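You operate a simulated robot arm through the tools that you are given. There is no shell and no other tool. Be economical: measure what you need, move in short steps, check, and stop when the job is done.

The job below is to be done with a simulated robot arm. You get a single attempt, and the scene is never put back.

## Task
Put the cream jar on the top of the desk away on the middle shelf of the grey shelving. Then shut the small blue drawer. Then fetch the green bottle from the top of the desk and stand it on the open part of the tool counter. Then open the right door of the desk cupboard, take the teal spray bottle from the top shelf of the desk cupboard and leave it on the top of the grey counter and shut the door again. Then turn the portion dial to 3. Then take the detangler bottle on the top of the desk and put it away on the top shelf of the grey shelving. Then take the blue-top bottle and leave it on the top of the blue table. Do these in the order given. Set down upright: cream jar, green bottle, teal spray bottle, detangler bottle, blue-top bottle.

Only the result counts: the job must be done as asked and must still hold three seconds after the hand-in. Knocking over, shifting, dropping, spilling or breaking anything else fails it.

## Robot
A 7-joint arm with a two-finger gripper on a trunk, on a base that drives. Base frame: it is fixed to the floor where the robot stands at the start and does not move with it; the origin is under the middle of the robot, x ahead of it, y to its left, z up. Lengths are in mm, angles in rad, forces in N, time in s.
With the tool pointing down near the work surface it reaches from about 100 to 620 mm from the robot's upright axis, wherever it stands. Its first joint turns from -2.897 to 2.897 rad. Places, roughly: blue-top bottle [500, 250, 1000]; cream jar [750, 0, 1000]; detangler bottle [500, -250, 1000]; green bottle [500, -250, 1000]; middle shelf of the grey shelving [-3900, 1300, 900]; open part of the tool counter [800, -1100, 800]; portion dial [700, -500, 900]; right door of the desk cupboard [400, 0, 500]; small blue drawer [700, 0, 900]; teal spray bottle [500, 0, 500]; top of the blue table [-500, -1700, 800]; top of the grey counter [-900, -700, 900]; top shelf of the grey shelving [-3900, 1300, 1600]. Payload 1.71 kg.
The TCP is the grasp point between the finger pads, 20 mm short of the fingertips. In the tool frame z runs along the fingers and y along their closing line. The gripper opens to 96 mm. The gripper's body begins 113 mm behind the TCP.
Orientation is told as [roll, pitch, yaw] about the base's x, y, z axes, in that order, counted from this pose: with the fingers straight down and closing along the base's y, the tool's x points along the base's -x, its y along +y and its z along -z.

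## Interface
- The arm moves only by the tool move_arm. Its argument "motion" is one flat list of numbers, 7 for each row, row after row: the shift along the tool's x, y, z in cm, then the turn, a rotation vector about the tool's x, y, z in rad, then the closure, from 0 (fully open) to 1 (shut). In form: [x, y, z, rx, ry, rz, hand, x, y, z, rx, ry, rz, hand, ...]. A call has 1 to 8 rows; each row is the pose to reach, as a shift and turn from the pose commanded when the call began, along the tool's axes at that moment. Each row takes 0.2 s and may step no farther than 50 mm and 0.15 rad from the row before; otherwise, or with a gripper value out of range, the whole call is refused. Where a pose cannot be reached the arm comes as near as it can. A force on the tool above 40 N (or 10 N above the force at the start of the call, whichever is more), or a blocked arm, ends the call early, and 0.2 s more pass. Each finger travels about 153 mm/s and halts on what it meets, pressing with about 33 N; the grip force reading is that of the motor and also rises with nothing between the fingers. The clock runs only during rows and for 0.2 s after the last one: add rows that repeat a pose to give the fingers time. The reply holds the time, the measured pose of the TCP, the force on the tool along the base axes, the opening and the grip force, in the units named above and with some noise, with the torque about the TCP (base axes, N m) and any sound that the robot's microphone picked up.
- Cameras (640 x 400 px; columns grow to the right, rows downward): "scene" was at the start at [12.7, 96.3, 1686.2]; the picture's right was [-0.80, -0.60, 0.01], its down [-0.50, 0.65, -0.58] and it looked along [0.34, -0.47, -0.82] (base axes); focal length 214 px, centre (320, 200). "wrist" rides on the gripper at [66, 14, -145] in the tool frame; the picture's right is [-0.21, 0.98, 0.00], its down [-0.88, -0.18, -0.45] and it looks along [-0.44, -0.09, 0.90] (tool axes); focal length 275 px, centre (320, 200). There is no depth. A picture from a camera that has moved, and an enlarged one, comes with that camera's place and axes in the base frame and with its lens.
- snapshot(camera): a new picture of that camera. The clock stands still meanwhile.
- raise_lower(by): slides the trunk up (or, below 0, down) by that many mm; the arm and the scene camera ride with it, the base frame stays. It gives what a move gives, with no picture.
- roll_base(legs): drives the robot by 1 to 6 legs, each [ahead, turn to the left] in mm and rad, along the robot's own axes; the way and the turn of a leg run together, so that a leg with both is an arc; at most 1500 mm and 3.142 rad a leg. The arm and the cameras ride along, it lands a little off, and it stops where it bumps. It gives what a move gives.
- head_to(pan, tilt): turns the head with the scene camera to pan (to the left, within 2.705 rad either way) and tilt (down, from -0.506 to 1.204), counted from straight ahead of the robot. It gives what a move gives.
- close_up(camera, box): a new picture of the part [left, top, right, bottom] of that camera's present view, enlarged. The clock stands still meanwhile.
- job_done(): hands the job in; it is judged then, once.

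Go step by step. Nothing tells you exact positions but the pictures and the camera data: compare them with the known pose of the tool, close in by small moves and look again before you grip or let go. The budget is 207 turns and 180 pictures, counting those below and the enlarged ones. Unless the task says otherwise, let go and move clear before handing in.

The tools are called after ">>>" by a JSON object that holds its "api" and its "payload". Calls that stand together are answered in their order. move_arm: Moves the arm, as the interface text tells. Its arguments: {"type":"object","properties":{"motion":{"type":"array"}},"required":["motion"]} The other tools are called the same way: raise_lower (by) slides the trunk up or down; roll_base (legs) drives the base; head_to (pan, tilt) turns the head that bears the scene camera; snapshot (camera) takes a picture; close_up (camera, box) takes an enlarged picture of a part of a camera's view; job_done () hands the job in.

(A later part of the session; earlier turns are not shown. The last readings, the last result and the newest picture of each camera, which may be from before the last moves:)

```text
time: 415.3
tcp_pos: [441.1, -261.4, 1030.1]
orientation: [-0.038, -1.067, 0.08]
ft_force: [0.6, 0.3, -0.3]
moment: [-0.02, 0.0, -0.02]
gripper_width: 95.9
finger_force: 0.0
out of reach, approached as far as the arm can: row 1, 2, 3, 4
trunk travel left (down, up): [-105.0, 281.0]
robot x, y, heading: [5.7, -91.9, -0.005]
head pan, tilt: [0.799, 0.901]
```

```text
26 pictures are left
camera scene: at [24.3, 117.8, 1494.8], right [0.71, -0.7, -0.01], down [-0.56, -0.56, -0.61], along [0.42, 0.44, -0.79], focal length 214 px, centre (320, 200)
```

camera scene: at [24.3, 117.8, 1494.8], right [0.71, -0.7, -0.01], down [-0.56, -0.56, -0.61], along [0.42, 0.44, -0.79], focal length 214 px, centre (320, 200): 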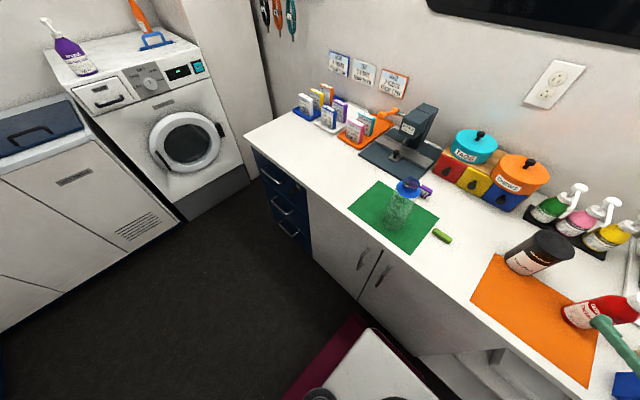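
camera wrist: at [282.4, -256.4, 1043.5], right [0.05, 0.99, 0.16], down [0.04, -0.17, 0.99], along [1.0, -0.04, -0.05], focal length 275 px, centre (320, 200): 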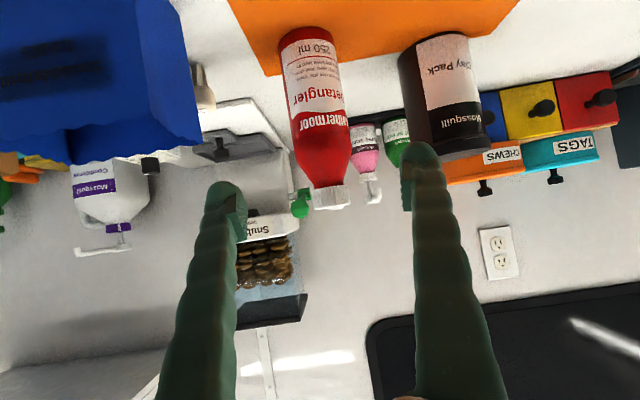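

The bottle's axis is (558, −258), well centred and clear of the bin. I advance and grip.

>>> {"api": "move_arm", "payload": {"motion": [0.5, -0.2, 3.6, 0, 0, 0, 0, 0.9, -0.3, 7.2, 0, 0, 0, 0, 1.3, -0.5, 10.8, 0, 0, 0, 0, 1.7, -0.6, 13.9, 0, 0, 0, 0, 1.7, -0.6, 13.9, 0, 0, 0, 0.15, 1.7, -0.6, 13.9, 0, 0, 0, 0.3, 1.7, -0.6, 13.9, 0, 0, 0, 0.5, 1.7, -0.6, 13.9, 0, 0, 0, 0.65]}}

>>> {"api": "snapshot", "payload": {"camera": "wrist"}}

```text
time: 417.1
tcp_pos: [555.9, -263.2, 949.4]
orientation: [-0.035, -1.066, 0.077]
ft_force: [0.8, -0.8, 0.4]
moment: [-0.07, 0.0, 0.0]
gripper_width: 58.2
finger_force: 33.5
trunk travel left (down, up): [-105.0, 281.0]
robot x, y, heading: [3.9, -92.2, -0.011]
head pan, tilt: [0.799, 0.901]
```

```text
25 pictures are left
camera wrist: at [396.8, -257.3, 962.0], right [0.05, 0.98, 0.16], down [0.04, -0.17, 0.99], along [1.0, -0.05, -0.05], focal length 275 px, centre (320, 200)
```

wrist: 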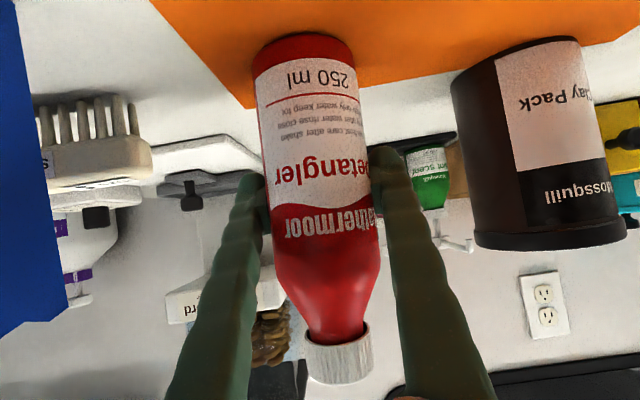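

The detangler is gripped. I lift it, back off the desk, tuck slightly and head for the door.

>>> {"api": "raise_lower", "payload": {"by": 140}}

>>> {"api": "roll_base", "payload": {"legs": [[-230, 0]]}}

>>> {"api": "move_arm", "payload": {"motion": [1.9, -1.5, -3.5, 0, 0, 0, 0.65, 3.6, -3, -6.6, 0, 0, 0, 0.65]}}

>>> {"api": "roll_base", "payload": {"legs": [[0, 2.0], [330, 0]]}}

>>> {"api": "roll_base", "payload": {"legs": [[0, 0.87], [300, 0], [140, 0], [0, 0.28]]}}

```text
time: 418.8
tcp_pos: [556.7, -263.5, 1088.8]
orientation: [-0.036, -1.067, 0.079]
ft_force: [-0.8, 0.4, -3.4]
moment: [0.0, -0.03, -0.03]
gripper_width: 58.0
finger_force: 33.1
trunk travel left (down, up): [-245.0, 141.0]
robot x, y, heading: [4.1, -91.1, -0.01]
head pan, tilt: [0.799, 0.901]
```

```text
time: 420.6
tcp_pos: [322.5, -261.3, 1091.4]
orientation: [-0.033, -1.07, 0.079]
ft_force: [0.3, 0.0, -3.1]
moment: [0.01, -0.06, 0.04]
gripper_width: 57.8
finger_force: 32.9
trunk travel left (down, up): [-245.0, 141.0]
robot x, y, heading: [-228.2, -89.6, -0.007]
head pan, tilt: [0.799, 0.901]
```

```text
time: 421.2
tcp_pos: [247.1, -294.7, 1091.0]
orientation: [-0.034, -1.07, 0.076]
ft_force: [0.1, -0.5, -3.2]
moment: [0.04, -0.05, 0.05]
gripper_width: 57.9
finger_force: 33.1
trunk travel left (down, up): [-245.0, 141.0]
robot x, y, heading: [-223.9, -93.1, -0.009]
head pan, tilt: [0.799, 0.901]
```

```text
time: 429.2
tcp_pos: [-363.9, 743.6, 1085.7]
orientation: [-0.032, -1.063, 2.062]
ft_force: [-0.4, 0.3, -2.4]
moment: [0.03, 0.01, 0.04]
gripper_width: 57.9
finger_force: 33.0
trunk travel left (down, up): [-245.0, 141.0]
robot x, y, heading: [-360.2, 216.7, 1.972]
head pan, tilt: [0.799, 0.901]
```

```text
time: 436.0
tcp_pos: [-1252.7, 550.2, 1090.6]
orientation: [-0.033, -1.071, -3.064]
ft_force: [-0.4, -0.5, -2.6]
moment: [0.01, 0.0, -0.06]
gripper_width: 58.0
finger_force: 33.1
trunk travel left (down, up): [-245.0, 141.0]
robot x, y, heading: [-777.6, 342.2, 3.132]
head pan, tilt: [0.799, 0.901]
```

At the door, I lower the trunk fully and drive through.

>>> {"api": "raise_lower", "payload": {"by": -242}}

>>> {"api": "roll_base", "payload": {"legs": [[330, 0]]}}

>>> {"api": "roll_base", "payload": {"legs": [[330, 0]]}}

>>> {"api": "raise_lower", "payload": {"by": 300}}

```text
time: 438.6
tcp_pos: [-1233.7, 549.0, 857.1]
orientation: [-0.037, -1.089, -3.06]
ft_force: [-0.2, -0.1, -2.3]
moment: [-0.01, 0.05, 0.01]
gripper_width: 57.8
finger_force: 32.9
trunk travel left (down, up): [-3.0, 383.0]
robot x, y, heading: [-777.4, 344.8, 3.129]
head pan, tilt: [0.799, 0.901]
```

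```text
time: 440.8
tcp_pos: [-1562.2, 553.8, 856.7]
orientation: [-0.038, -1.09, -3.06]
ft_force: [0.4, -0.1, -3.4]
moment: [0.04, 0.04, -0.02]
gripper_width: 57.8
finger_force: 32.4
trunk travel left (down, up): [-3.0, 383.0]
robot x, y, heading: [-1101.4, 345.9, 3.13]
head pan, tilt: [0.799, 0.901]
```

```text
time: 443.1
tcp_pos: [-1881.7, 556.1, 862.5]
orientation: [-0.04, -1.105, -3.058]
ft_force: [0.2, -0.7, -2.4]
moment: [0.02, 0.0, 0.0]
gripper_width: 57.9
finger_force: 33.3
trunk travel left (down, up): [-3.0, 383.0]
robot x, y, heading: [-1446.2, 351.3, 3.132]
head pan, tilt: [0.799, 0.901]
```

```text
time: 446.1
tcp_pos: [-1877.1, 564.7, 1173.4]
orientation: [-0.081, -1.132, -3.03]
ft_force: [0.5, -0.2, -1.8]
moment: [-0.03, 0.02, 0.03]
gripper_width: 57.8
finger_force: 33.3
trunk travel left (down, up): [-303.0, 83.0]
robot x, y, heading: [-1435.5, 353.2, 3.13]
head pan, tilt: [0.799, 0.901]
```

Outside now. I drive diagonally toward the left part of the shelving.

>>> {"api": "roll_base", "payload": {"legs": [[0, -0.28], [740, 0], [730, 0], [0, 0.288]]}}

>>> {"api": "head_to", "payload": {"pan": -0.15, "tilt": 0.3}}

>>> {"api": "snapshot", "payload": {"camera": "scene"}}

```text
time: 456.4
tcp_pos: [-3294.7, 984.3, 1167.7]
orientation: [-0.025, -1.11, -3.053]
ft_force: [-0.4, 0.4, -2.0]
moment: [-0.02, 0.0, -0.02]
gripper_width: 57.7
finger_force: 32.3
trunk travel left (down, up): [-303.0, 83.0]
robot x, y, heading: [-2856.9, 779.6, 3.138]
head pan, tilt: [0.799, 0.901]
```

```text
time: 457.7
tcp_pos: [-3283.3, 994.8, 1179.6]
orientation: [-0.073, -1.137, -3.018]
ft_force: [0.0, -0.1, -2.9]
moment: [0.03, 0.01, -0.02]
gripper_width: 57.7
finger_force: 32.9
trunk travel left (down, up): [-303.0, 83.0]
robot x, y, heading: [-2857.6, 781.1, 3.136]
head pan, tilt: [-0.15, 0.3]
```

```text
24 pictures are left
camera scene: at [-2919.4, 640.2, 1744.1], right [0.15, 0.99, 0.0], down [0.31, -0.05, -0.95], along [-0.94, 0.15, -0.31], focal length 214 px, centre (320, 200)
```

scene: 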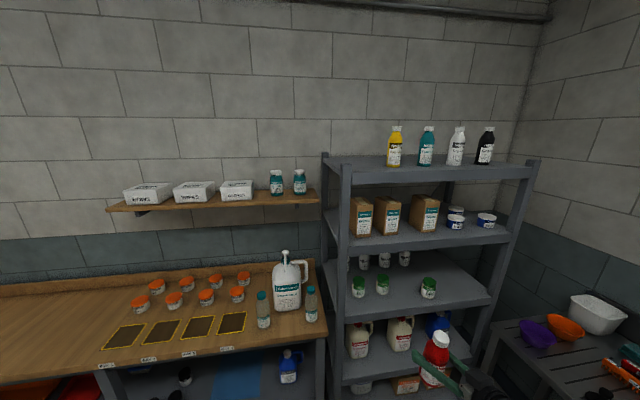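

The cream jar stands on the middle shelf; the top shelf (z ≈ 1606) is free at its left end, y ≈ 945. I raise the trunk fully and lift the arm.

>>> {"api": "head_to", "payload": {"pan": 0.8, "tilt": 0.3}}

>>> {"api": "raise_lower", "payload": {"by": 80}}

>>> {"api": "move_arm", "payload": {"motion": [-4.4, 0, -1.8, -0.002, 0.009, 0.004, 0.65, -8.8, 0, -3.6, -0.004, 0.018, 0.008, 0.65, -13.2, 0, -5.4, -0.006, 0.027, 0.012, 0.65, -17.6, 0, -7.2, -0.008, 0.036, 0.016, 0.65, -22, 0, -9, -0.01, 0.045, 0.02, 0.65, -26.4, 0, -10.8, -0.012, 0.054, 0.025, 0.65, -30.8, 0, -12.6, -0.014, 0.063, 0.03, 0.65, -35.2, 0, -14.3, -0.016, 0.07, 0.034, 0.65]}}

```text
time: 458.9
tcp_pos: [-3283.2, 995.7, 1179.8]
orientation: [-0.071, -1.137, -3.018]
ft_force: [0.4, -0.4, -2.5]
moment: [0.04, 0.01, 0.02]
gripper_width: 57.8
finger_force: 32.7
trunk travel left (down, up): [-303.0, 83.0]
robot x, y, heading: [-2862.4, 776.8, 3.138]
head pan, tilt: [0.799, 0.3]
```

```text
time: 460.1
tcp_pos: [-3283.6, 996.5, 1260.4]
orientation: [-0.076, -1.14, -3.016]
ft_force: [-0.2, -0.6, -3.1]
moment: [0.01, 0.03, -0.01]
gripper_width: 57.9
finger_force: 32.5
trunk travel left (down, up): [-383.0, 3.0]
robot x, y, heading: [-2858.4, 780.7, 3.134]
head pan, tilt: [0.799, 0.3]
```

```text
time: 461.9
tcp_pos: [-3300.3, 975.7, 1634.7]
orientation: [0.048, -1.055, -3.116]
ft_force: [0.1, -0.1, -2.7]
moment: [-0.02, 0.04, -0.01]
gripper_width: 57.4
finger_force: 33.1
trunk travel left (down, up): [-383.0, 3.0]
robot x, y, heading: [-2857.8, 782.8, 3.133]
head pan, tilt: [0.799, 0.3]
```

Nearly there. I lift a further 75 mm and correct the tilt so the bottle is upright as grasped.

>>> {"api": "move_arm", "payload": {"motion": [-2.2, 0, -1.2, 0.028, -0.004, 0, 0.65, -4.4, 0, -2.5, 0.055, -0.008, 0, 0.65, -6.5, 0, -3.7, 0.083, -0.011, 0, 0.65, -6.5, 0, -3.7, 0.083, -0.011, 0, 0.65]}}

>>> {"api": "snapshot", "payload": {"camera": "wrist"}}

```text
time: 462.9
tcp_pos: [-3300.6, 980.3, 1708.7]
orientation: [-0.035, -1.066, -3.119]
ft_force: [-0.2, 0.1, -2.3]
moment: [0.02, 0.05, 0.0]
gripper_width: 57.6
finger_force: 33.2
trunk travel left (down, up): [-383.0, 3.0]
robot x, y, heading: [-2860.2, 782.6, 3.138]
head pan, tilt: [0.799, 0.3]
```

```text
23 pictures are left
camera wrist: at [-3141.5, 965.5, 1722.0], right [-0.11, -0.98, 0.16], down [-0.03, 0.17, 0.99], along [-0.99, 0.1, -0.05], focal length 275 px, centre (320, 200)
```

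wrist: 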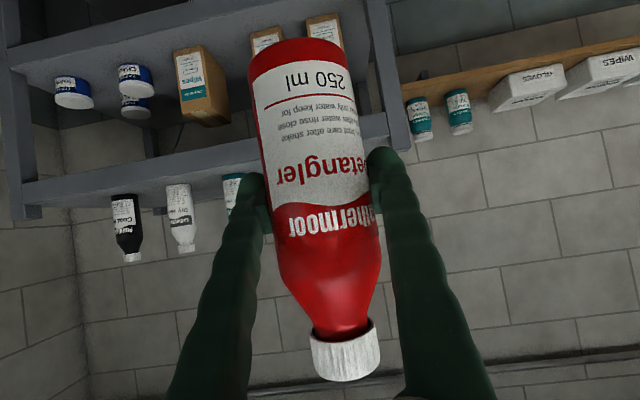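

Shelf top ≈ 1611, bottle bottom ≈ 1634. I shift to y ≈ 952 and drive in over the shelf.

>>> {"api": "move_arm", "payload": {"motion": [0, 1.4, 0, 0, 0, 0, 0.65, 0, 2.8, 0, 0, 0, 0, 0.65, 0, 2.8, 0, 0, 0, 0, 0.65]}}

>>> {"api": "roll_base", "payload": {"legs": [[300, 0]]}}

>>> {"api": "snapshot", "payload": {"camera": "wrist"}}

```text
time: 463.7
tcp_pos: [-3298.9, 951.8, 1708.0]
orientation: [-0.035, -1.066, -3.117]
ft_force: [-0.5, -0.1, -3.3]
moment: [-0.03, 0.03, -0.03]
gripper_width: 57.9
finger_force: 32.8
trunk travel left (down, up): [-383.0, 3.0]
robot x, y, heading: [-2861.6, 780.7, 3.138]
head pan, tilt: [0.799, 0.3]
```

```text
time: 465.8
tcp_pos: [-3575.8, 955.3, 1713.6]
orientation: [-0.028, -1.082, -3.123]
ft_force: [-2.2, 1.2, -2.3]
moment: [-0.07, -0.11, 0.09]
gripper_width: 57.6
finger_force: 33.2
trunk travel left (down, up): [-383.0, 3.0]
robot x, y, heading: [-3161.4, 780.6, 3.14]
head pan, tilt: [0.799, 0.3]
```

```text
22 pictures are left
camera wrist: at [-3417.8, 939.2, 1724.9], right [-0.1, -0.98, 0.17], down [-0.02, 0.17, 0.98], along [-0.99, 0.1, -0.04], focal length 275 px, centre (320, 200)
```

wrist: 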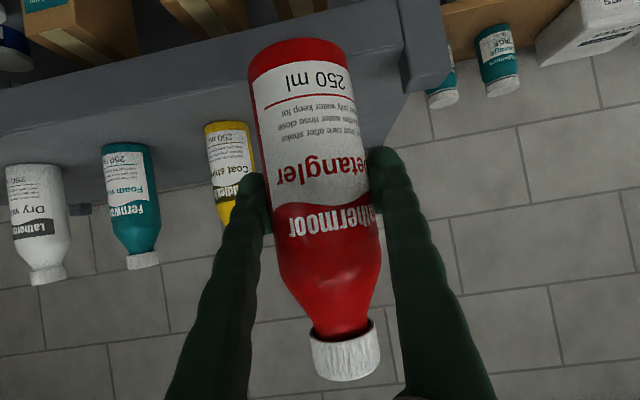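

Aligned between the post and the yellow bottle. I drive 155 mm further and lower.

>>> {"api": "roll_base", "payload": {"legs": [[155, 0]]}}

>>> {"api": "head_to", "payload": {"pan": -0.1, "tilt": 0.2}}

>>> {"api": "snapshot", "payload": {"camera": "wrist"}}

>>> {"api": "snapshot", "payload": {"camera": "scene"}}

```text
time: 467.3
tcp_pos: [-3759.0, 953.3, 1708.0]
orientation: [-0.033, -1.067, -3.12]
ft_force: [-0.6, -0.6, -2.2]
moment: [0.02, 0.03, -0.04]
gripper_width: 57.7
finger_force: 33.0
trunk travel left (down, up): [-383.0, 3.0]
robot x, y, heading: [-3317.0, 782.8, 3.143]
head pan, tilt: [0.799, 0.3]
```

```text
time: 468.5
tcp_pos: [-3729.8, 953.5, 1714.4]
orientation: [-0.039, -1.084, -3.113]
ft_force: [-0.7, 0.4, -2.0]
moment: [-0.01, 0.04, 0.01]
gripper_width: 57.6
finger_force: 33.1
trunk travel left (down, up): [-383.0, 3.0]
robot x, y, heading: [-3317.2, 779.7, 3.138]
head pan, tilt: [-0.099, 0.201]
```

```text
21 pictures are left
camera wrist: at [-3571.7, 937.6, 1725.3], right [-0.1, -0.98, 0.16], down [-0.01, 0.17, 0.99], along [-0.99, 0.1, -0.03], focal length 275 px, centre (320, 200)
```

wrist: 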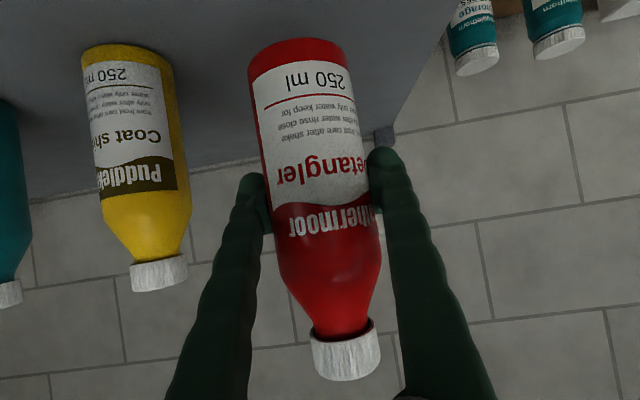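

```text
20 pictures are left
camera scene: at [-3326.2, 637.4, 1834.4], right [0.1, 0.99, 0.0], down [0.19, -0.02, -0.98], along [-0.98, 0.1, -0.19], focal length 214 px, centre (320, 200)
```

scene: 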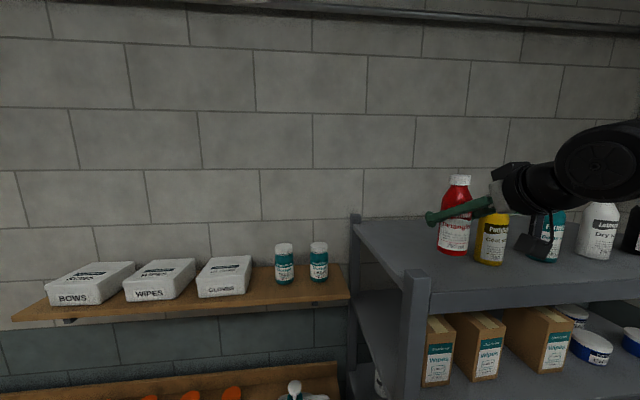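

The bottle is over the shelf. I lower until contact.

>>> {"api": "raise_lower", "payload": {"by": -20}}

>>> {"api": "raise_lower", "payload": {"by": -5}}

>>> {"api": "raise_lower", "payload": {"by": -4}}

```text
time: 469.1
tcp_pos: [-3746.4, 954.1, 1691.6]
orientation: [-0.037, -1.075, -3.116]
ft_force: [0.9, 0.0, -3.2]
moment: [0.04, 0.14, -0.07]
gripper_width: 57.3
finger_force: 32.9
trunk travel left (down, up): [-363.0, 23.0]
robot x, y, heading: [-3316.8, 782.2, 3.142]
head pan, tilt: [-0.099, 0.201]
```

```text
time: 469.7
tcp_pos: [-3718.3, 955.6, 1694.1]
orientation: [-0.034, -1.091, -3.119]
ft_force: [-0.8, 0.0, -2.3]
moment: [-0.03, -0.04, 0.03]
gripper_width: 57.4
finger_force: 33.1
trunk travel left (down, up): [-358.0, 28.0]
robot x, y, heading: [-3315.1, 783.3, 3.14]
head pan, tilt: [-0.099, 0.201]
```

```text
time: 470.2
tcp_pos: [-3732.4, 954.8, 1686.9]
orientation: [-0.034, -1.083, -3.117]
ft_force: [0.5, -0.4, -2.5]
moment: [0.02, 0.03, -0.01]
gripper_width: 57.7
finger_force: 33.3
trunk travel left (down, up): [-354.0, 32.0]
robot x, y, heading: [-3317.8, 783.4, 3.141]
head pan, tilt: [-0.099, 0.201]
```

The arm sways with trunk steps, so I do the final lowering with slow arm moves instead.

>>> {"api": "move_arm", "payload": {"motion": [-0.3, 0, 0.5, 0, 0.015, 0, 0.65, -0.5, 0, 0.9, 0, 0.015, 0, 0.65, -0.5, 0, 0.9, 0, 0.015, 0, 0.65, -0.1, 0, 1.1, 0, 0.015, 0, 0.65, 0.3, 0, 1.35, 0, 0.015, 0, 0.65, 0.3, 0, 1.35, 0, 0.015, 0, 0.65]}}

>>> {"api": "move_arm", "payload": {"motion": [0.25, 0, 0.15, 0, 0, 0, 0.65, 0.5, 0, 0.27, 0, 0, 0, 0.65, 0.5, 0, 0.27, 0, 0, 0, 0.65]}}

>>> {"api": "move_arm", "payload": {"motion": [0.25, 0, 0.15, 0, 0, 0, 0.65, 0.5, 0, 0.27, 0, 0, 0, 0.65, 0.5, 0, 0.27, 0, 0, 0, 0.65]}}

```text
time: 471.6
tcp_pos: [-3748.6, 953.9, 1677.8]
orientation: [-0.038, -1.063, -3.117]
ft_force: [0.3, 0.1, -2.9]
moment: [0.01, 0.05, 0.0]
gripper_width: 57.6
finger_force: 32.8
trunk travel left (down, up): [-354.0, 32.0]
robot x, y, heading: [-3318.1, 782.1, 3.144]
head pan, tilt: [-0.099, 0.201]
```

```text
time: 472.4
tcp_pos: [-3739.5, 955.1, 1674.9]
orientation: [-0.039, -1.071, -3.117]
ft_force: [-0.3, -0.3, -3.2]
moment: [-0.01, 0.05, -0.02]
gripper_width: 57.6
finger_force: 32.5
trunk travel left (down, up): [-354.0, 32.0]
robot x, y, heading: [-3315.3, 782.1, 3.139]
head pan, tilt: [-0.099, 0.201]
```

```text
time: 473.2
tcp_pos: [-3741.3, 954.6, 1668.2]
orientation: [-0.037, -1.074, -3.118]
ft_force: [-1.2, -0.1, 14.4]
moment: [-0.26, -0.21, -0.02]
gripper_width: 57.5
finger_force: 32.5
trunk travel left (down, up): [-354.0, 32.0]
robot x, y, heading: [-3318.6, 780.3, 3.143]
head pan, tilt: [-0.099, 0.201]
```

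Contact. I open slowly and withdraw straight back.

>>> {"api": "move_arm", "payload": {"motion": [-0.1, 0, -0.05, 0, 0, 0, 0.5, -0.1, 0, -0.05, 0, 0, 0, 0.3, -0.1, 0, -0.05, 0, 0, 0, 0.1, 0, 0, -0.1, 0, 0, 0, 0.02, 0.9, 0, -1.8, 0, 0, 0, 0.02, 2.4, 0, -4.5, 0, 0, 0, 0.02, 4.3, 0, -8, 0, 0, 0, 0.02, 6, 0, -11.5, 0, 0, 0, 0.02]}}

>>> {"api": "snapshot", "payload": {"camera": "wrist"}}

```text
time: 475.0
tcp_pos: [-3616.5, 983.6, 1671.1]
orientation: [-0.036, -1.071, -3.112]
ft_force: [0.3, -0.9, 0.2]
moment: [0.05, -0.02, -0.06]
gripper_width: 94.3
finger_force: 0.1
out of reach, approached as far as the arm can: row 7, 8
trunk travel left (down, up): [-354.0, 32.0]
robot x, y, heading: [-3317.5, 778.9, 3.142]
head pan, tilt: [-0.099, 0.201]
```

```text
19 pictures are left
camera wrist: at [-3458.4, 968.8, 1683.9], right [-0.1, -0.98, 0.16], down [-0.03, 0.17, 0.99], along [-0.99, 0.09, -0.05], focal length 275 px, centre (320, 200)
```

wrist: 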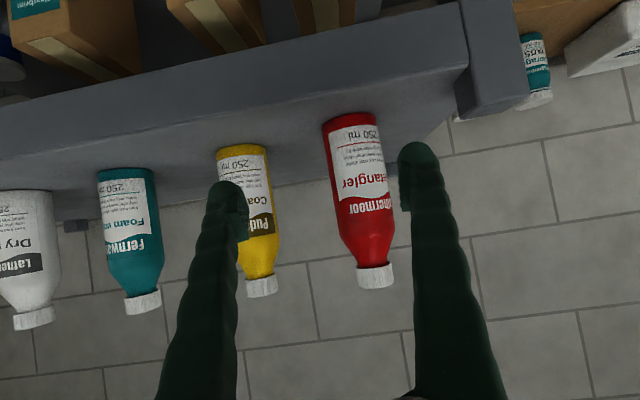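

The detangler stands upright on the top shelf. I back away, bring the arm down to carrying height and return to the door.

>>> {"api": "roll_base", "payload": {"legs": [[-330, 0]]}}

>>> {"api": "move_arm", "payload": {"motion": [4.3, 0, 1.9, 0, 0.03, 0, 0.1, 8.6, 0, 3.9, 0, 0.06, 0, 0.3, 12.9, 0, 5.9, 0, 0.09, 0, 0.4, 17.2, 0, 7.9, 0, 0.12, 0, 0.4, 21.5, 0, 9.9, 0, 0.15, 0, 0.4, 25.8, 0, 11.9, 0, 0.18, 0, 0.4, 30.1, 0, 13.9, 0, 0.21, 0, 0.4, 34.4, 0, 15.9, 0, 0.25, 0, 0.4]}}

>>> {"api": "roll_base", "payload": {"legs": [[-120, 0], [0, -0.288], [-740, 0], [-720, 0], [0, 0.288]]}}

>>> {"api": "raise_lower", "payload": {"by": -352}}

```text
time: 477.3
tcp_pos: [-3281.2, 984.3, 1672.9]
orientation: [-0.032, -1.074, -3.118]
ft_force: [-0.5, 0.9, 0.7]
moment: [0.01, -0.02, 0.01]
gripper_width: 94.1
finger_force: 0.0
trunk travel left (down, up): [-354.0, 32.0]
robot x, y, heading: [-2987.5, 780.0, 3.137]
head pan, tilt: [-0.099, 0.201]
```

```text
time: 479.1
tcp_pos: [-3270.5, 990.0, 1291.3]
orientation: [-0.025, -0.811, -3.127]
ft_force: [0.2, -1.5, 0.0]
moment: [-0.03, 0.01, -0.02]
gripper_width: 57.7
finger_force: 0.1
trunk travel left (down, up): [-354.0, 32.0]
robot x, y, heading: [-2987.6, 784.2, 3.139]
head pan, tilt: [-0.099, 0.201]
```

```text
time: 490.2
tcp_pos: [-1741.3, 571.7, 1292.8]
orientation: [-0.021, -0.82, -3.122]
ft_force: [-0.1, 0.4, 0.6]
moment: [-0.06, 0.02, 0.02]
gripper_width: 57.4
finger_force: 0.0
trunk travel left (down, up): [-354.0, 32.0]
robot x, y, heading: [-1467.5, 364.6, -3.14]
head pan, tilt: [-0.099, 0.201]
```

```text
time: 493.6
tcp_pos: [-1754.6, 572.7, 939.7]
orientation: [-0.022, -0.811, -3.12]
ft_force: [0.6, -0.3, -1.5]
moment: [-0.03, -0.01, -0.01]
gripper_width: 57.4
finger_force: 0.1
trunk travel left (down, up): [-2.0, 384.0]
robot x, y, heading: [-1468.5, 366.1, -3.141]
head pan, tilt: [-0.099, 0.201]
```

I reverse through the door, raise the trunk, turn around and approach the blue-top bottle on the desk.

>>> {"api": "roll_base", "payload": {"legs": [[-330, 0], [-330, 0], [-220, 0]]}}

>>> {"api": "raise_lower", "payload": {"by": 250}}

>>> {"api": "roll_base", "payload": {"legs": [[0, -3.14]]}}

>>> {"api": "roll_base", "payload": {"legs": [[300, 0], [200, 0]]}}

>>> {"api": "head_to", "payload": {"pan": 0.4, "tilt": 0.8}}

>>> {"api": "snapshot", "payload": {"camera": "wrist"}}

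```text
time: 499.2
tcp_pos: [-871.8, 575.5, 939.7]
orientation: [-0.024, -0.811, -3.119]
ft_force: [0.8, -0.6, 0.3]
moment: [-0.01, 0.01, -0.01]
gripper_width: 57.9
finger_force: 0.1
trunk travel left (down, up): [-2.0, 384.0]
robot x, y, heading: [-580.9, 371.0, -3.134]
head pan, tilt: [-0.099, 0.201]
```

```text
time: 501.8
tcp_pos: [-886.7, 576.7, 1184.7]
orientation: [-0.027, -0.793, -3.115]
ft_force: [0.1, -0.6, -0.9]
moment: [0.04, -0.02, -0.01]
gripper_width: 57.4
finger_force: 0.0
trunk travel left (down, up): [-252.0, 134.0]
robot x, y, heading: [-586.4, 373.3, -3.138]
head pan, tilt: [-0.099, 0.201]
```

```text
time: 511.1
tcp_pos: [-290.2, 152.4, 1185.7]
orientation: [-0.027, -0.794, -0.015]
ft_force: [1.1, -0.3, -0.1]
moment: [0.0, 0.02, 0.0]
gripper_width: 57.5
finger_force: 0.0
trunk travel left (down, up): [-252.0, 134.0]
robot x, y, heading: [-585.6, 361.6, -0.034]
head pan, tilt: [-0.099, 0.201]
```

```text
time: 514.5
tcp_pos: [206.3, 135.6, 1185.3]
orientation: [-0.024, -0.798, -0.017]
ft_force: [2.1, -1.1, -0.5]
moment: [0.07, 0.06, 0.1]
gripper_width: 57.3
finger_force: 0.1
trunk travel left (down, up): [-252.0, 134.0]
robot x, y, heading: [-87.1, 342.8, -0.033]
head pan, tilt: [-0.099, 0.201]
```

```text
time: 515.5
tcp_pos: [212.4, 135.0, 1184.4]
orientation: [-0.025, -0.796, -0.019]
ft_force: [0.6, -0.7, -0.8]
moment: [0.04, 0.06, 0.03]
gripper_width: 57.6
finger_force: 0.0
trunk travel left (down, up): [-252.0, 134.0]
robot x, y, heading: [-87.2, 342.9, -0.033]
head pan, tilt: [0.4, 0.799]
```

```text
18 pictures are left
camera wrist: at [62.5, 154.8, 1238.8], right [0.18, 0.97, 0.13], down [0.29, -0.18, 0.94], along [0.94, -0.13, -0.31], focal length 275 px, centre (320, 200)
```

wrist: 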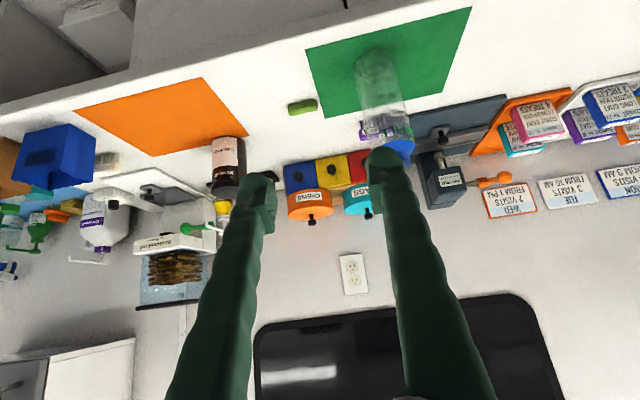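

The blue-top bottle's axis is about (485, 232), top ≈ 1045. I drive slightly closer and go to a pre-grasp pose.

>>> {"api": "head_to", "payload": {"pan": 1.0, "tilt": 0.8}}

>>> {"api": "roll_base", "payload": {"legs": [[60, 0]]}}

>>> {"api": "move_arm", "payload": {"motion": [-2.1, 2.5, 2.2, -0.006, 0.05, 0, 0.2, -4.3, 5, 4.4, -0.012, 0.1, 0, 0, -6.4, 7.4, 6.6, -0.018, 0.15, 0, 0, -8.6, 9.9, 8.8, -0.025, 0.196, 0, 0, -8.6, 9.9, 8.8, -0.025, 0.196, 0, 0]}}

>>> {"api": "raise_lower", "payload": {"by": -85}}

>>> {"api": "snapshot", "payload": {"camera": "wrist"}}

```text
time: 516.5
tcp_pos: [234.1, 135.5, 1178.1]
orientation: [-0.024, -0.774, -0.016]
ft_force: [0.9, 1.3, 0.5]
moment: [-0.03, 0.04, -0.04]
gripper_width: 57.6
finger_force: 0.0
trunk travel left (down, up): [-252.0, 134.0]
robot x, y, heading: [-85.7, 349.2, -0.03]
head pan, tilt: [1.0, 0.799]
```

```text
time: 517.5
tcp_pos: [246.3, 131.8, 1191.5]
orientation: [-0.019, -0.818, -0.025]
ft_force: [-3.4, -1.7, 1.3]
moment: [0.11, -0.29, 0.13]
gripper_width: 57.5
finger_force: 0.0
trunk travel left (down, up): [-252.0, 134.0]
robot x, y, heading: [-26.4, 347.1, -0.029]
head pan, tilt: [1.0, 0.799]
```

```text
time: 518.7
tcp_pos: [415.1, 227.5, 1179.5]
orientation: [0.003, -0.587, -0.028]
ft_force: [-0.5, 0.1, -0.7]
moment: [-0.01, -0.02, -0.02]
gripper_width: 95.9
finger_force: 0.1
trunk travel left (down, up): [-252.0, 134.0]
robot x, y, heading: [-26.7, 344.7, -0.03]
head pan, tilt: [1.0, 0.799]
```

```text
time: 519.9
tcp_pos: [419.0, 226.2, 1092.0]
orientation: [0.007, -0.583, -0.027]
ft_force: [-0.3, 0.2, 0.3]
moment: [-0.04, -0.05, -0.04]
gripper_width: 96.1
finger_force: 0.0
trunk travel left (down, up): [-167.0, 219.0]
robot x, y, heading: [-23.7, 343.8, -0.03]
head pan, tilt: [1.0, 0.799]
```

```text
17 pictures are left
camera wrist: at [284.0, 242.2, 1177.4], right [0.19, 0.97, 0.12], down [0.48, -0.2, 0.85], along [0.85, -0.11, -0.51], focal length 275 px, centre (320, 200)
```

wrist: 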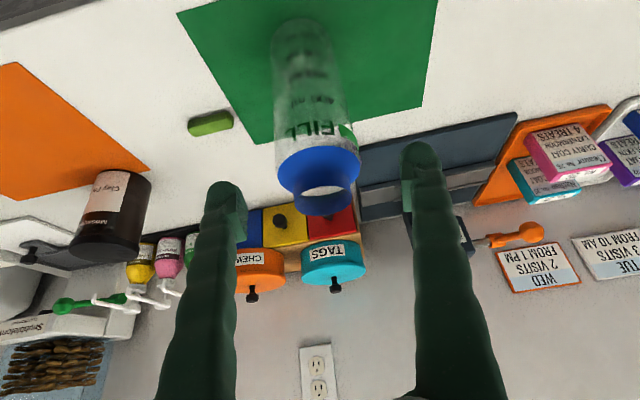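

The axis is at (467, 226). To keep the palm clear of the tall top I flatten the tilt to 0.8 and go slightly back before advancing.

>>> {"api": "move_arm", "payload": {"motion": [2.3, 0, -0.2, 0, -0.07, 0, 0, 4.6, 0, -0.4, 0, -0.14, 0, 0, 6.9, 0, -0.5, 0, -0.217, 0, 0, 6.9, 0, -0.5, 0, -0.217, 0, 0]}}

>>> {"api": "snapshot", "payload": {"camera": "wrist"}}

```text
time: 520.9
tcp_pos: [368.8, 210.9, 1087.5]
orientation: [0.01, -0.812, -0.03]
ft_force: [0.5, 0.2, -0.4]
moment: [0.04, 0.02, -0.01]
gripper_width: 96.0
finger_force: 0.1
out of reach, approached as far as the arm can: row 3, 4
trunk travel left (down, up): [-167.0, 219.0]
robot x, y, heading: [-27.6, 341.5, -0.035]
head pan, tilt: [1.0, 0.799]
```

```text
16 pictures are left
camera wrist: at [218.1, 227.8, 1140.3], right [0.17, 0.97, 0.16], down [0.28, -0.2, 0.94], along [0.95, -0.11, -0.3], focal length 275 px, centre (320, 200)
```

wrist: 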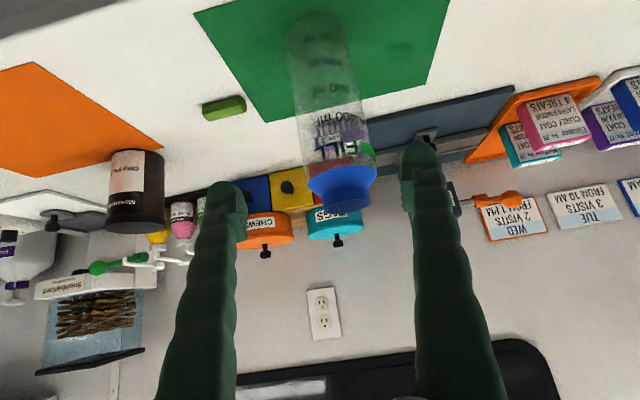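

The arm hits a limit there; going outward frees it. I align in y first, then advance down around the bottle.

>>> {"api": "move_arm", "payload": {"motion": [0, 1, 1.5, 0, 0, 0, 0, 0.1, 1.9, 3, 0, 0, 0, 0, 0.4, 1.9, 5, 0, 0, 0, 0, 0.4, 1.9, 5, 0, 0, 0, 0]}}

>>> {"api": "snapshot", "payload": {"camera": "wrist"}}

```text
time: 521.9
tcp_pos: [427.3, 228.6, 1039.6]
orientation: [0.008, -0.796, -0.025]
ft_force: [0.4, 0.2, 0.8]
moment: [-0.01, 0.07, 0.0]
gripper_width: 96.2
finger_force: 0.0
out of reach, approached as far as the arm can: row 2
trunk travel left (down, up): [-167.0, 219.0]
robot x, y, heading: [-26.4, 345.8, -0.037]
head pan, tilt: [1.0, 0.799]
```

```text
15 pictures are left
camera wrist: at [277.8, 244.0, 1095.0], right [0.16, 0.97, 0.15], down [0.29, -0.2, 0.94], along [0.94, -0.11, -0.32], focal length 275 px, centre (320, 200)
```

wrist: 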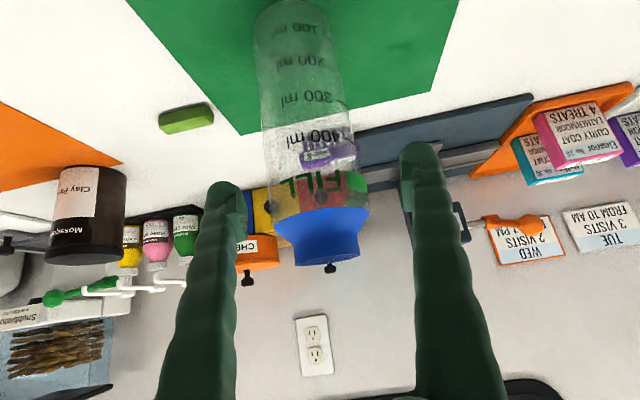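

The bottle is centred between the fingers. I advance the rest of the way and close.

>>> {"api": "move_arm", "payload": {"motion": [1.1, 0, 2.8, 0, 0, 0, 0, 2.2, 0, 5.6, 0, 0, 0, 0, 3.3, 0, 8.4, 0, 0, 0, 0, 3.3, 0, 8.4, 0, 0, 0, 0, 3.3, 0, 8.4, 0, 0, 0, 0.12, 3.3, 0, 8.4, 0, 0, 0, 0.25, 3.3, 0, 8.4, 0, 0, 0, 0.4, 3.3, 0, 8.4, 0, 0, 0, 0.5]}}

>>> {"api": "snapshot", "payload": {"camera": "wrist"}}

```text
time: 523.7
tcp_pos: [447.4, 229.8, 965.3]
orientation: [0.01, -0.806, -0.029]
ft_force: [-0.6, 0.6, 0.1]
moment: [-0.04, -0.01, 0.01]
gripper_width: 48.0
finger_force: 0.1
out of reach, approached as far as the arm can: row 1
trunk travel left (down, up): [-167.0, 219.0]
robot x, y, heading: [-27.7, 345.6, -0.035]
head pan, tilt: [1.0, 0.799]
```

```text
14 pictures are left
camera wrist: at [298.0, 245.6, 1018.0], right [0.17, 0.97, 0.15], down [0.28, -0.2, 0.94], along [0.94, -0.11, -0.31], focal length 275 px, centre (320, 200)
```

wrist: 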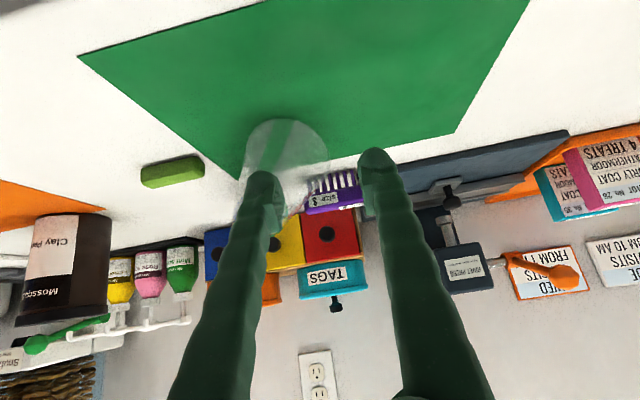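

The grip missed: the bottle seems displaced, perhaps tipped. I open and look with the head camera.

>>> {"api": "head_to", "payload": {"pan": 0.3, "tilt": 0.8}}

>>> {"api": "close_up", "payload": {"camera": "scene", "box": [240, 100, 480, 280]}}

```text
time: 524.8
tcp_pos: [447.9, 229.4, 965.2]
orientation: [0.009, -0.805, -0.03]
ft_force: [0.6, 0.1, 0.1]
moment: [-0.02, 0.01, -0.04]
gripper_width: 47.9
finger_force: 0.0
trunk travel left (down, up): [-167.0, 219.0]
robot x, y, heading: [-25.7, 343.1, -0.032]
head pan, tilt: [0.3, 0.799]
```

```text
2.22 times, centred on (360, 190) of scene
camera zoom: at [23.4, 520.8, 1564.7], right [0.26, -0.96, 0.0], down [-0.7, -0.19, -0.69], along [0.66, 0.18, -0.73], focal length 477 px, centre (231, 222)
```

zoom: 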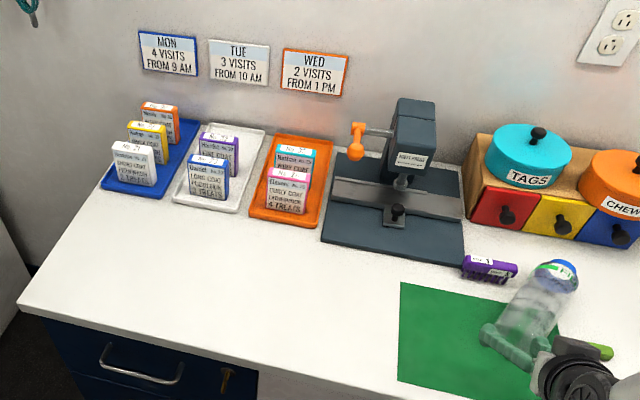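

The bottle has been tipped and now lies on the desk, base near (491, 201), top pointing to about (640, 120). I can pick it up from above along its axis and stand it up later; first I lift the hand and set it vertical above the bottle.

>>> {"api": "raise_lower", "payload": {"by": 130}}

>>> {"api": "move_arm", "payload": {"motion": [-1.2, -0.9, 1.2, 0, 0.136, 0, 0.3, -2.4, -1.9, 2.5, 0, 0.273, 0, 0.1, -3.6, -2.8, 3.7, 0, 0.41, 0, 0, -4.8, -3.7, 5, 0, 0.546, 0, 0, -6, -4.6, 6.2, 0, 0.683, 0, 0, -7.2, -5.6, 7.5, 0, 0.82, 0, 0, -8.4, -6.5, 8.7, 0, 0.955, 0, 0]}}

>>> {"api": "move_arm", "payload": {"motion": [0, 0, 0, -0.017, 0, 0.115, 0, 0, 0, 0, -0.035, 0, 0.23, 0, 0, 0, 0, -0.052, 0, 0.345, 0, 0, 0, 0, -0.069, 0, 0.46, 0, 0, 0, 0, -0.069, 0, 0.46, 0]}}

>>> {"api": "snapshot", "payload": {"camera": "wrist"}}

```text
time: 526.4
tcp_pos: [449.7, 228.0, 1094.4]
orientation: [0.007, -0.808, -0.03]
ft_force: [-0.4, 0.1, 0.1]
moment: [0.01, 0.0, 0.0]
gripper_width: 47.8
finger_force: 0.0
trunk travel left (down, up): [-297.0, 89.0]
robot x, y, heading: [-31.7, 343.3, -0.034]
head pan, tilt: [0.3, 0.799]
```

```text
time: 528.0
tcp_pos: [568.9, 161.3, 1092.8]
orientation: [0.007, 0.153, -0.022]
ft_force: [0.3, 0.4, -0.7]
moment: [0.02, 0.03, -0.02]
gripper_width: 96.0
finger_force: 0.0
trunk travel left (down, up): [-297.0, 89.0]
robot x, y, heading: [-26.5, 341.6, -0.032]
head pan, tilt: [0.3, 0.799]
```

```text
time: 529.2
tcp_pos: [567.7, 159.0, 1094.2]
orientation: [0.005, 0.151, -0.491]
ft_force: [0.7, 0.4, 0.2]
moment: [0.01, 0.01, -0.02]
gripper_width: 96.0
finger_force: 0.1
trunk travel left (down, up): [-297.0, 89.0]
robot x, y, heading: [-22.5, 345.1, -0.03]
head pan, tilt: [0.3, 0.799]
```

```text
12 pictures are left
camera wrist: at [535.6, 191.3, 1248.1], right [0.64, 0.77, -0.03], down [0.74, -0.6, 0.31], along [0.22, -0.22, -0.95], focal length 275 px, centre (320, 200)
```

wrist: 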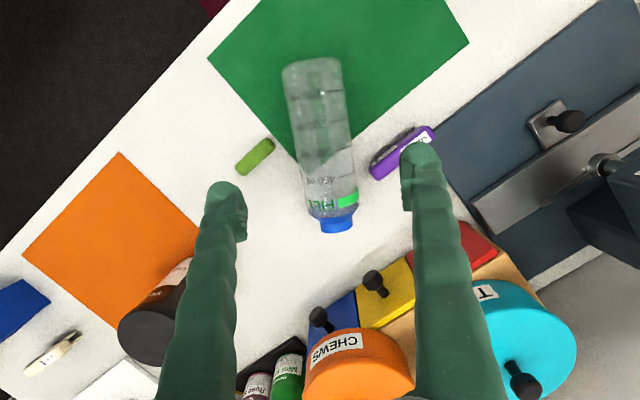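

The bottle lies with its base at (485, 206), top at (659, 107). My hand is already right over its lower half; I lean the tool a bit more, lower around it and grip.

>>> {"api": "move_arm", "payload": {"motion": [0, 0, 0, 0, 0.07, 0.012, 0.08, 0, 0, 0, 0, 0.15, 0.026, 0.08, 0, 0, 0, 0, 0.15, 0.026, 0.08]}}

>>> {"api": "raise_lower", "payload": {"by": -120}}

>>> {"api": "snapshot", "payload": {"camera": "wrist"}}

```text
time: 530.0
tcp_pos: [568.3, 161.0, 1094.4]
orientation: [-0.002, 0.303, -0.514]
ft_force: [-0.2, 0.0, 0.1]
moment: [-0.01, -0.05, 0.0]
gripper_width: 88.4
finger_force: 0.1
trunk travel left (down, up): [-297.0, 89.0]
robot x, y, heading: [-25.4, 343.9, -0.036]
head pan, tilt: [0.3, 0.799]
```

```text
time: 531.5
tcp_pos: [568.4, 159.6, 975.2]
orientation: [-0.001, 0.303, -0.513]
ft_force: [0.5, -0.1, -0.2]
moment: [0.0, 0.03, -0.01]
gripper_width: 88.1
finger_force: 0.2
trunk travel left (down, up): [-177.0, 209.0]
robot x, y, heading: [-27.2, 341.3, -0.032]
head pan, tilt: [0.3, 0.799]
```

```text
11 pictures are left
camera wrist: at [557.3, 181.1, 1133.9], right [0.65, 0.75, -0.06], down [0.75, -0.64, 0.16], along [0.08, -0.15, -0.98], focal length 275 px, centre (320, 200)
```

wrist: 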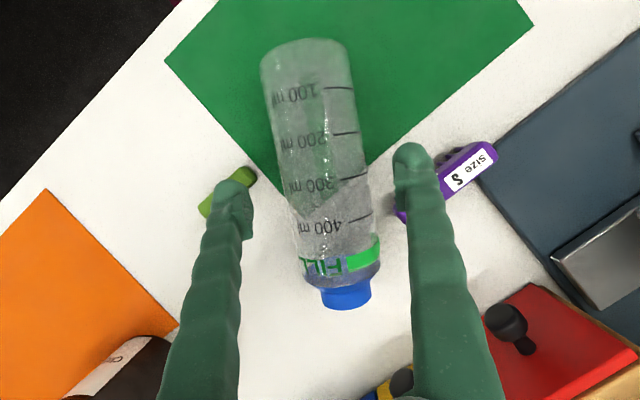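

Centred. I lower the last 62 mm and close on the bottle.

>>> {"api": "raise_lower", "payload": {"by": -62}}

>>> {"api": "move_arm", "payload": {"motion": [0, 0, 0, 0, 0, 0, 0.15, 0, 0, 0, 0, 0, 0, 0.25, 0, 0, 0, 0, 0, 0, 0.4, 0, 0, 0, 0, 0, 0, 0.5, 0, 0, 0, 0, 0, 0, 0.5]}}

>>> {"api": "raise_lower", "payload": {"by": 200}}

>>> {"api": "snapshot", "payload": {"camera": "wrist"}}

```text
time: 532.5
tcp_pos: [566.9, 160.1, 914.2]
orientation: [-0.003, 0.301, -0.516]
ft_force: [0.7, 0.0, 0.1]
moment: [-0.01, -0.02, 0.0]
gripper_width: 88.7
finger_force: 0.1
trunk travel left (down, up): [-115.0, 271.0]
robot x, y, heading: [-26.1, 344.9, -0.035]
head pan, tilt: [0.3, 0.799]
```

```text
time: 533.7
tcp_pos: [567.0, 160.1, 913.0]
orientation: [-0.002, 0.302, -0.515]
ft_force: [-0.1, -0.5, 1.4]
moment: [-0.03, -0.05, 0.01]
gripper_width: 69.0
finger_force: 33.5
trunk travel left (down, up): [-115.0, 271.0]
robot x, y, heading: [-29.8, 346.3, -0.029]
head pan, tilt: [0.3, 0.799]
```

```text
time: 535.9
tcp_pos: [569.1, 157.8, 1111.8]
orientation: [-0.002, 0.302, -0.515]
ft_force: [0.1, -0.7, -0.2]
moment: [0.01, -0.02, 0.0]
gripper_width: 68.8
finger_force: 32.6
trunk travel left (down, up): [-315.0, 71.0]
robot x, y, heading: [-27.0, 345.1, -0.028]
head pan, tilt: [0.3, 0.799]
```

```text
10 pictures are left
camera wrist: at [557.5, 181.0, 1271.5], right [0.65, 0.75, -0.06], down [0.75, -0.64, 0.16], along [0.08, -0.15, -0.98], focal length 275 px, centre (320, 200)
```

wrist: 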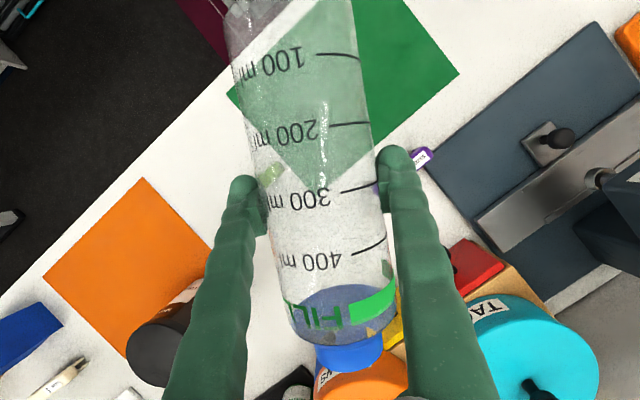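

The bottle is held along its axis. I back off the desk, tuck the arm and drive down the aisle toward the blue table.

>>> {"api": "roll_base", "payload": {"legs": [[-245, 0]]}}

>>> {"api": "move_arm", "payload": {"motion": [2.6, -3, 0.8, 0, 0, 0, 0.5, 5.3, -6.1, 1.6, 0, 0, 0, 0.5, 7.9, -9.2, 2.5, 0, 0, 0, 0.5, 10.5, -12.2, 3.3, 0, 0, 0, 0.5, 13.1, -15.2, 4.1, 0, 0, 0, 0.5]}}

>>> {"api": "roll_base", "payload": {"legs": [[0, -1.537], [300, 0]]}}

>>> {"api": "roll_base", "payload": {"legs": [[320, 0]]}}

>>> {"api": "roll_base", "payload": {"legs": [[320, 0]]}}

```text
time: 537.7
tcp_pos: [322.2, 168.7, 1113.7]
orientation: [0.0, 0.301, -0.513]
ft_force: [0.0, -0.2, 0.3]
moment: [0.0, -0.05, -0.01]
gripper_width: 68.8
finger_force: 32.8
trunk travel left (down, up): [-315.0, 71.0]
robot x, y, heading: [-270.8, 351.6, -0.031]
head pan, tilt: [0.3, 0.799]
```

```text
time: 538.9
tcp_pos: [111.5, 103.1, 1120.3]
orientation: [0.006, 0.286, -0.511]
ft_force: [0.4, -0.6, -0.6]
moment: [0.01, -0.04, 0.02]
gripper_width: 68.5
finger_force: 33.1
trunk travel left (down, up): [-315.0, 71.0]
robot x, y, heading: [-270.7, 352.2, -0.031]
head pan, tilt: [0.3, 0.799]
```

```text
time: 545.6
tcp_pos: [-515.0, -336.4, 1121.3]
orientation: [0.008, 0.285, -2.063]
ft_force: [0.1, -0.3, -0.6]
moment: [-0.03, 0.04, 0.02]
gripper_width: 68.5
finger_force: 32.7
trunk travel left (down, up): [-315.0, 71.0]
robot x, y, heading: [-277.5, 49.1, -1.583]
head pan, tilt: [0.3, 0.799]
```

```text
time: 547.8
tcp_pos: [-519.0, -643.8, 1123.7]
orientation: [0.012, 0.279, -2.06]
ft_force: [0.7, 0.1, -0.7]
moment: [0.04, 0.01, 0.01]
gripper_width: 68.3
finger_force: 32.4
trunk travel left (down, up): [-315.0, 71.0]
robot x, y, heading: [-277.8, -267.0, -1.581]
head pan, tilt: [0.3, 0.799]
```

```text
time: 550.1
tcp_pos: [-519.6, -946.0, 1131.2]
orientation: [0.02, 0.265, -2.056]
ft_force: [0.5, -0.1, -0.9]
moment: [0.0, -0.01, -0.03]
gripper_width: 68.2
finger_force: 32.9
trunk travel left (down, up): [-315.0, 71.0]
robot x, y, heading: [-280.3, -583.8, -1.575]
head pan, tilt: [0.3, 0.799]
```

I look at the table before extending.

>>> {"api": "head_to", "payload": {"pan": -0.1, "tilt": 0.7}}

>>> {"api": "snapshot", "payload": {"camera": "scene"}}

```text
time: 550.9
tcp_pos: [-518.9, -928.6, 1135.0]
orientation: [0.025, 0.25, -2.053]
ft_force: [0.0, -1.2, -0.4]
moment: [0.03, 0.02, 0.0]
gripper_width: 68.2
finger_force: 32.7
trunk travel left (down, up): [-315.0, 71.0]
robot x, y, heading: [-280.0, -581.9, -1.575]
head pan, tilt: [-0.099, 0.7]
```

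```text
9 pictures are left
camera scene: at [-134.7, -640.7, 1720.3], right [-0.99, 0.1, 0.0], down [0.07, 0.65, -0.75], along [-0.08, -0.75, -0.66], focal length 214 px, centre (320, 200)
```

scene: 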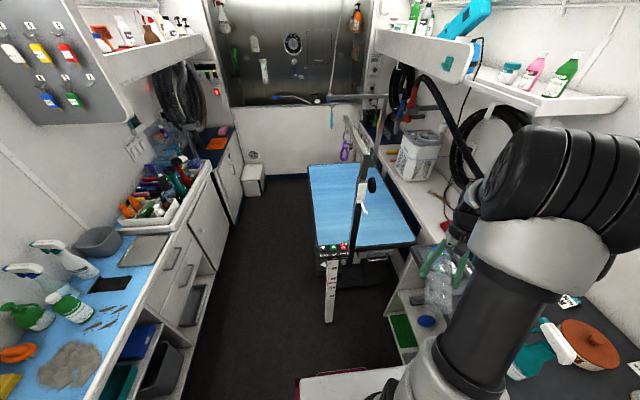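

The grooming post stands at about (−368, −1283) on the table's front edge; the table's right half near (−570, −1385) is free. I drive nearer and begin turning the bottle upright while reaching out.

>>> {"api": "head_to", "payload": {"pan": 0.7, "tilt": 0.7}}

>>> {"api": "roll_base", "payload": {"legs": [[205, 0]]}}

>>> {"api": "move_arm", "payload": {"motion": [-1.7, 0.5, -0.4, 0.004, -0.108, 0, 0.5, -3.4, 1, -0.9, 0.007, -0.217, 0, 0.5, -5.1, 1.5, -1.3, 0.01, -0.325, 0, 0.5, -6.7, 2, -1.7, 0.014, -0.434, 0, 0.5, -8.4, 2.6, -2.1, 0.018, -0.543, 0, 0.5, -10.1, 3.1, -2.6, 0.02, -0.65, 0, 0.5, -11.8, 3.6, -3, 0.025, -0.76, 0, 0.5]}}

```text
time: 552.1
tcp_pos: [-519.4, -928.9, 1135.8]
orientation: [0.027, 0.249, -2.054]
ft_force: [0.0, 0.1, -0.5]
moment: [-0.03, -0.03, 0.0]
gripper_width: 68.3
finger_force: 32.6
trunk travel left (down, up): [-315.0, 71.0]
robot x, y, heading: [-280.4, -584.5, -1.579]
head pan, tilt: [0.7, 0.7]
```

```text
time: 553.8
tcp_pos: [-520.2, -1133.8, 1136.6]
orientation: [0.026, 0.249, -2.059]
ft_force: [0.5, 0.9, -0.3]
moment: [-0.1, 0.02, 0.01]
gripper_width: 68.5
finger_force: 33.3
trunk travel left (down, up): [-315.0, 71.0]
robot x, y, heading: [-281.3, -789.8, -1.576]
head pan, tilt: [0.7, 0.7]
```

```text
time: 555.4
tcp_pos: [-547.1, -1244.7, 1145.0]
orientation: [0.004, -0.526, -2.07]
ft_force: [-0.5, -0.7, -0.6]
moment: [0.04, -0.01, 0.04]
gripper_width: 68.1
finger_force: 33.1
trunk travel left (down, up): [-315.0, 71.0]
robot x, y, heading: [-280.8, -791.1, -1.583]
head pan, tilt: [0.7, 0.7]
```

Going well. I continue to the upright orientation above the target spot.

>>> {"api": "move_arm", "payload": {"motion": [-0.8, 0.7, 2.4, 0, -0.106, 0, 0.5, -1.7, 1.3, 4.8, 0, -0.212, 0, 0.5, -2.5, 2, 7.2, 0, -0.318, 0, 0.5, -3.3, 2.7, 9.5, 0, -0.425, 0, 0.5, -4.1, 3.4, 11.9, 0, -0.53, 0, 0.5, -5, 4, 14.3, 0, -0.637, 0, 0.5, -5.8, 4.7, 16.7, 0, -0.743, 0, 0.5, -5.8, 4.7, 16.7, 0, -0.743, 0, 0.5]}}

>>> {"api": "snapshot", "payload": {"camera": "wrist"}}

>>> {"api": "head_to", "payload": {"pan": -0.2, "tilt": 0.7}}

>>> {"api": "snapshot", "payload": {"camera": "scene"}}

```text
time: 557.1
tcp_pos: [-568.4, -1382.4, 1030.4]
orientation: [0.03, -1.269, -2.094]
ft_force: [1.2, -0.4, -1.0]
moment: [-0.01, -0.01, 0.02]
gripper_width: 67.6
finger_force: 32.7
trunk travel left (down, up): [-315.0, 71.0]
robot x, y, heading: [-284.8, -794.0, -1.58]
head pan, tilt: [0.7, 0.7]
```

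```text
8 pictures are left
camera wrist: at [-480.6, -1249.7, 1011.2], right [0.83, -0.52, 0.21], down [-0.09, 0.24, 0.97], along [-0.55, -0.82, 0.15], focal length 275 px, centre (320, 200)
```

wrist: 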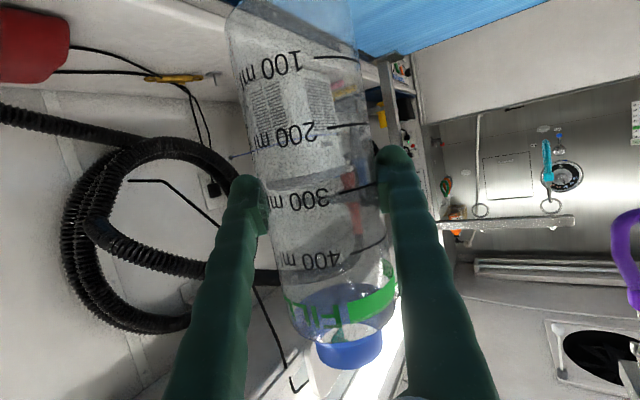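

```text
time: 558.4
tcp_pos: [-567.9, -1382.2, 1030.3]
orientation: [0.03, -1.267, -2.094]
ft_force: [0.6, 0.2, -0.4]
moment: [0.0, 0.01, -0.01]
gripper_width: 67.7
finger_force: 33.6
trunk travel left (down, up): [-315.0, 71.0]
robot x, y, heading: [-279.5, -790.8, -1.579]
head pan, tilt: [-0.201, 0.7]
```

```text
7 pictures are left
camera scene: at [-144.3, -844.9, 1720.3], right [-0.98, 0.21, 0.0], down [0.13, 0.64, -0.75], along [-0.16, -0.74, -0.66], focal length 214 px, centre (320, 200)
```

scene: 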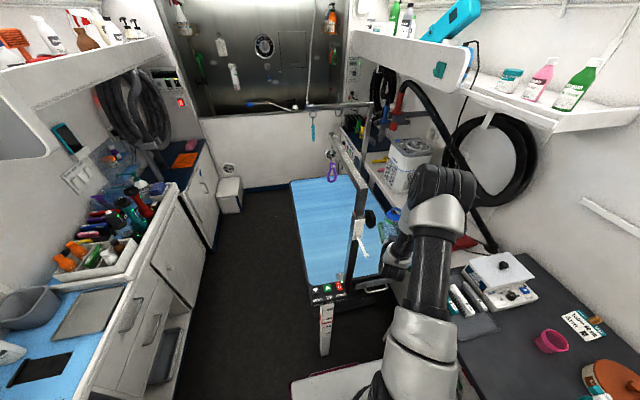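

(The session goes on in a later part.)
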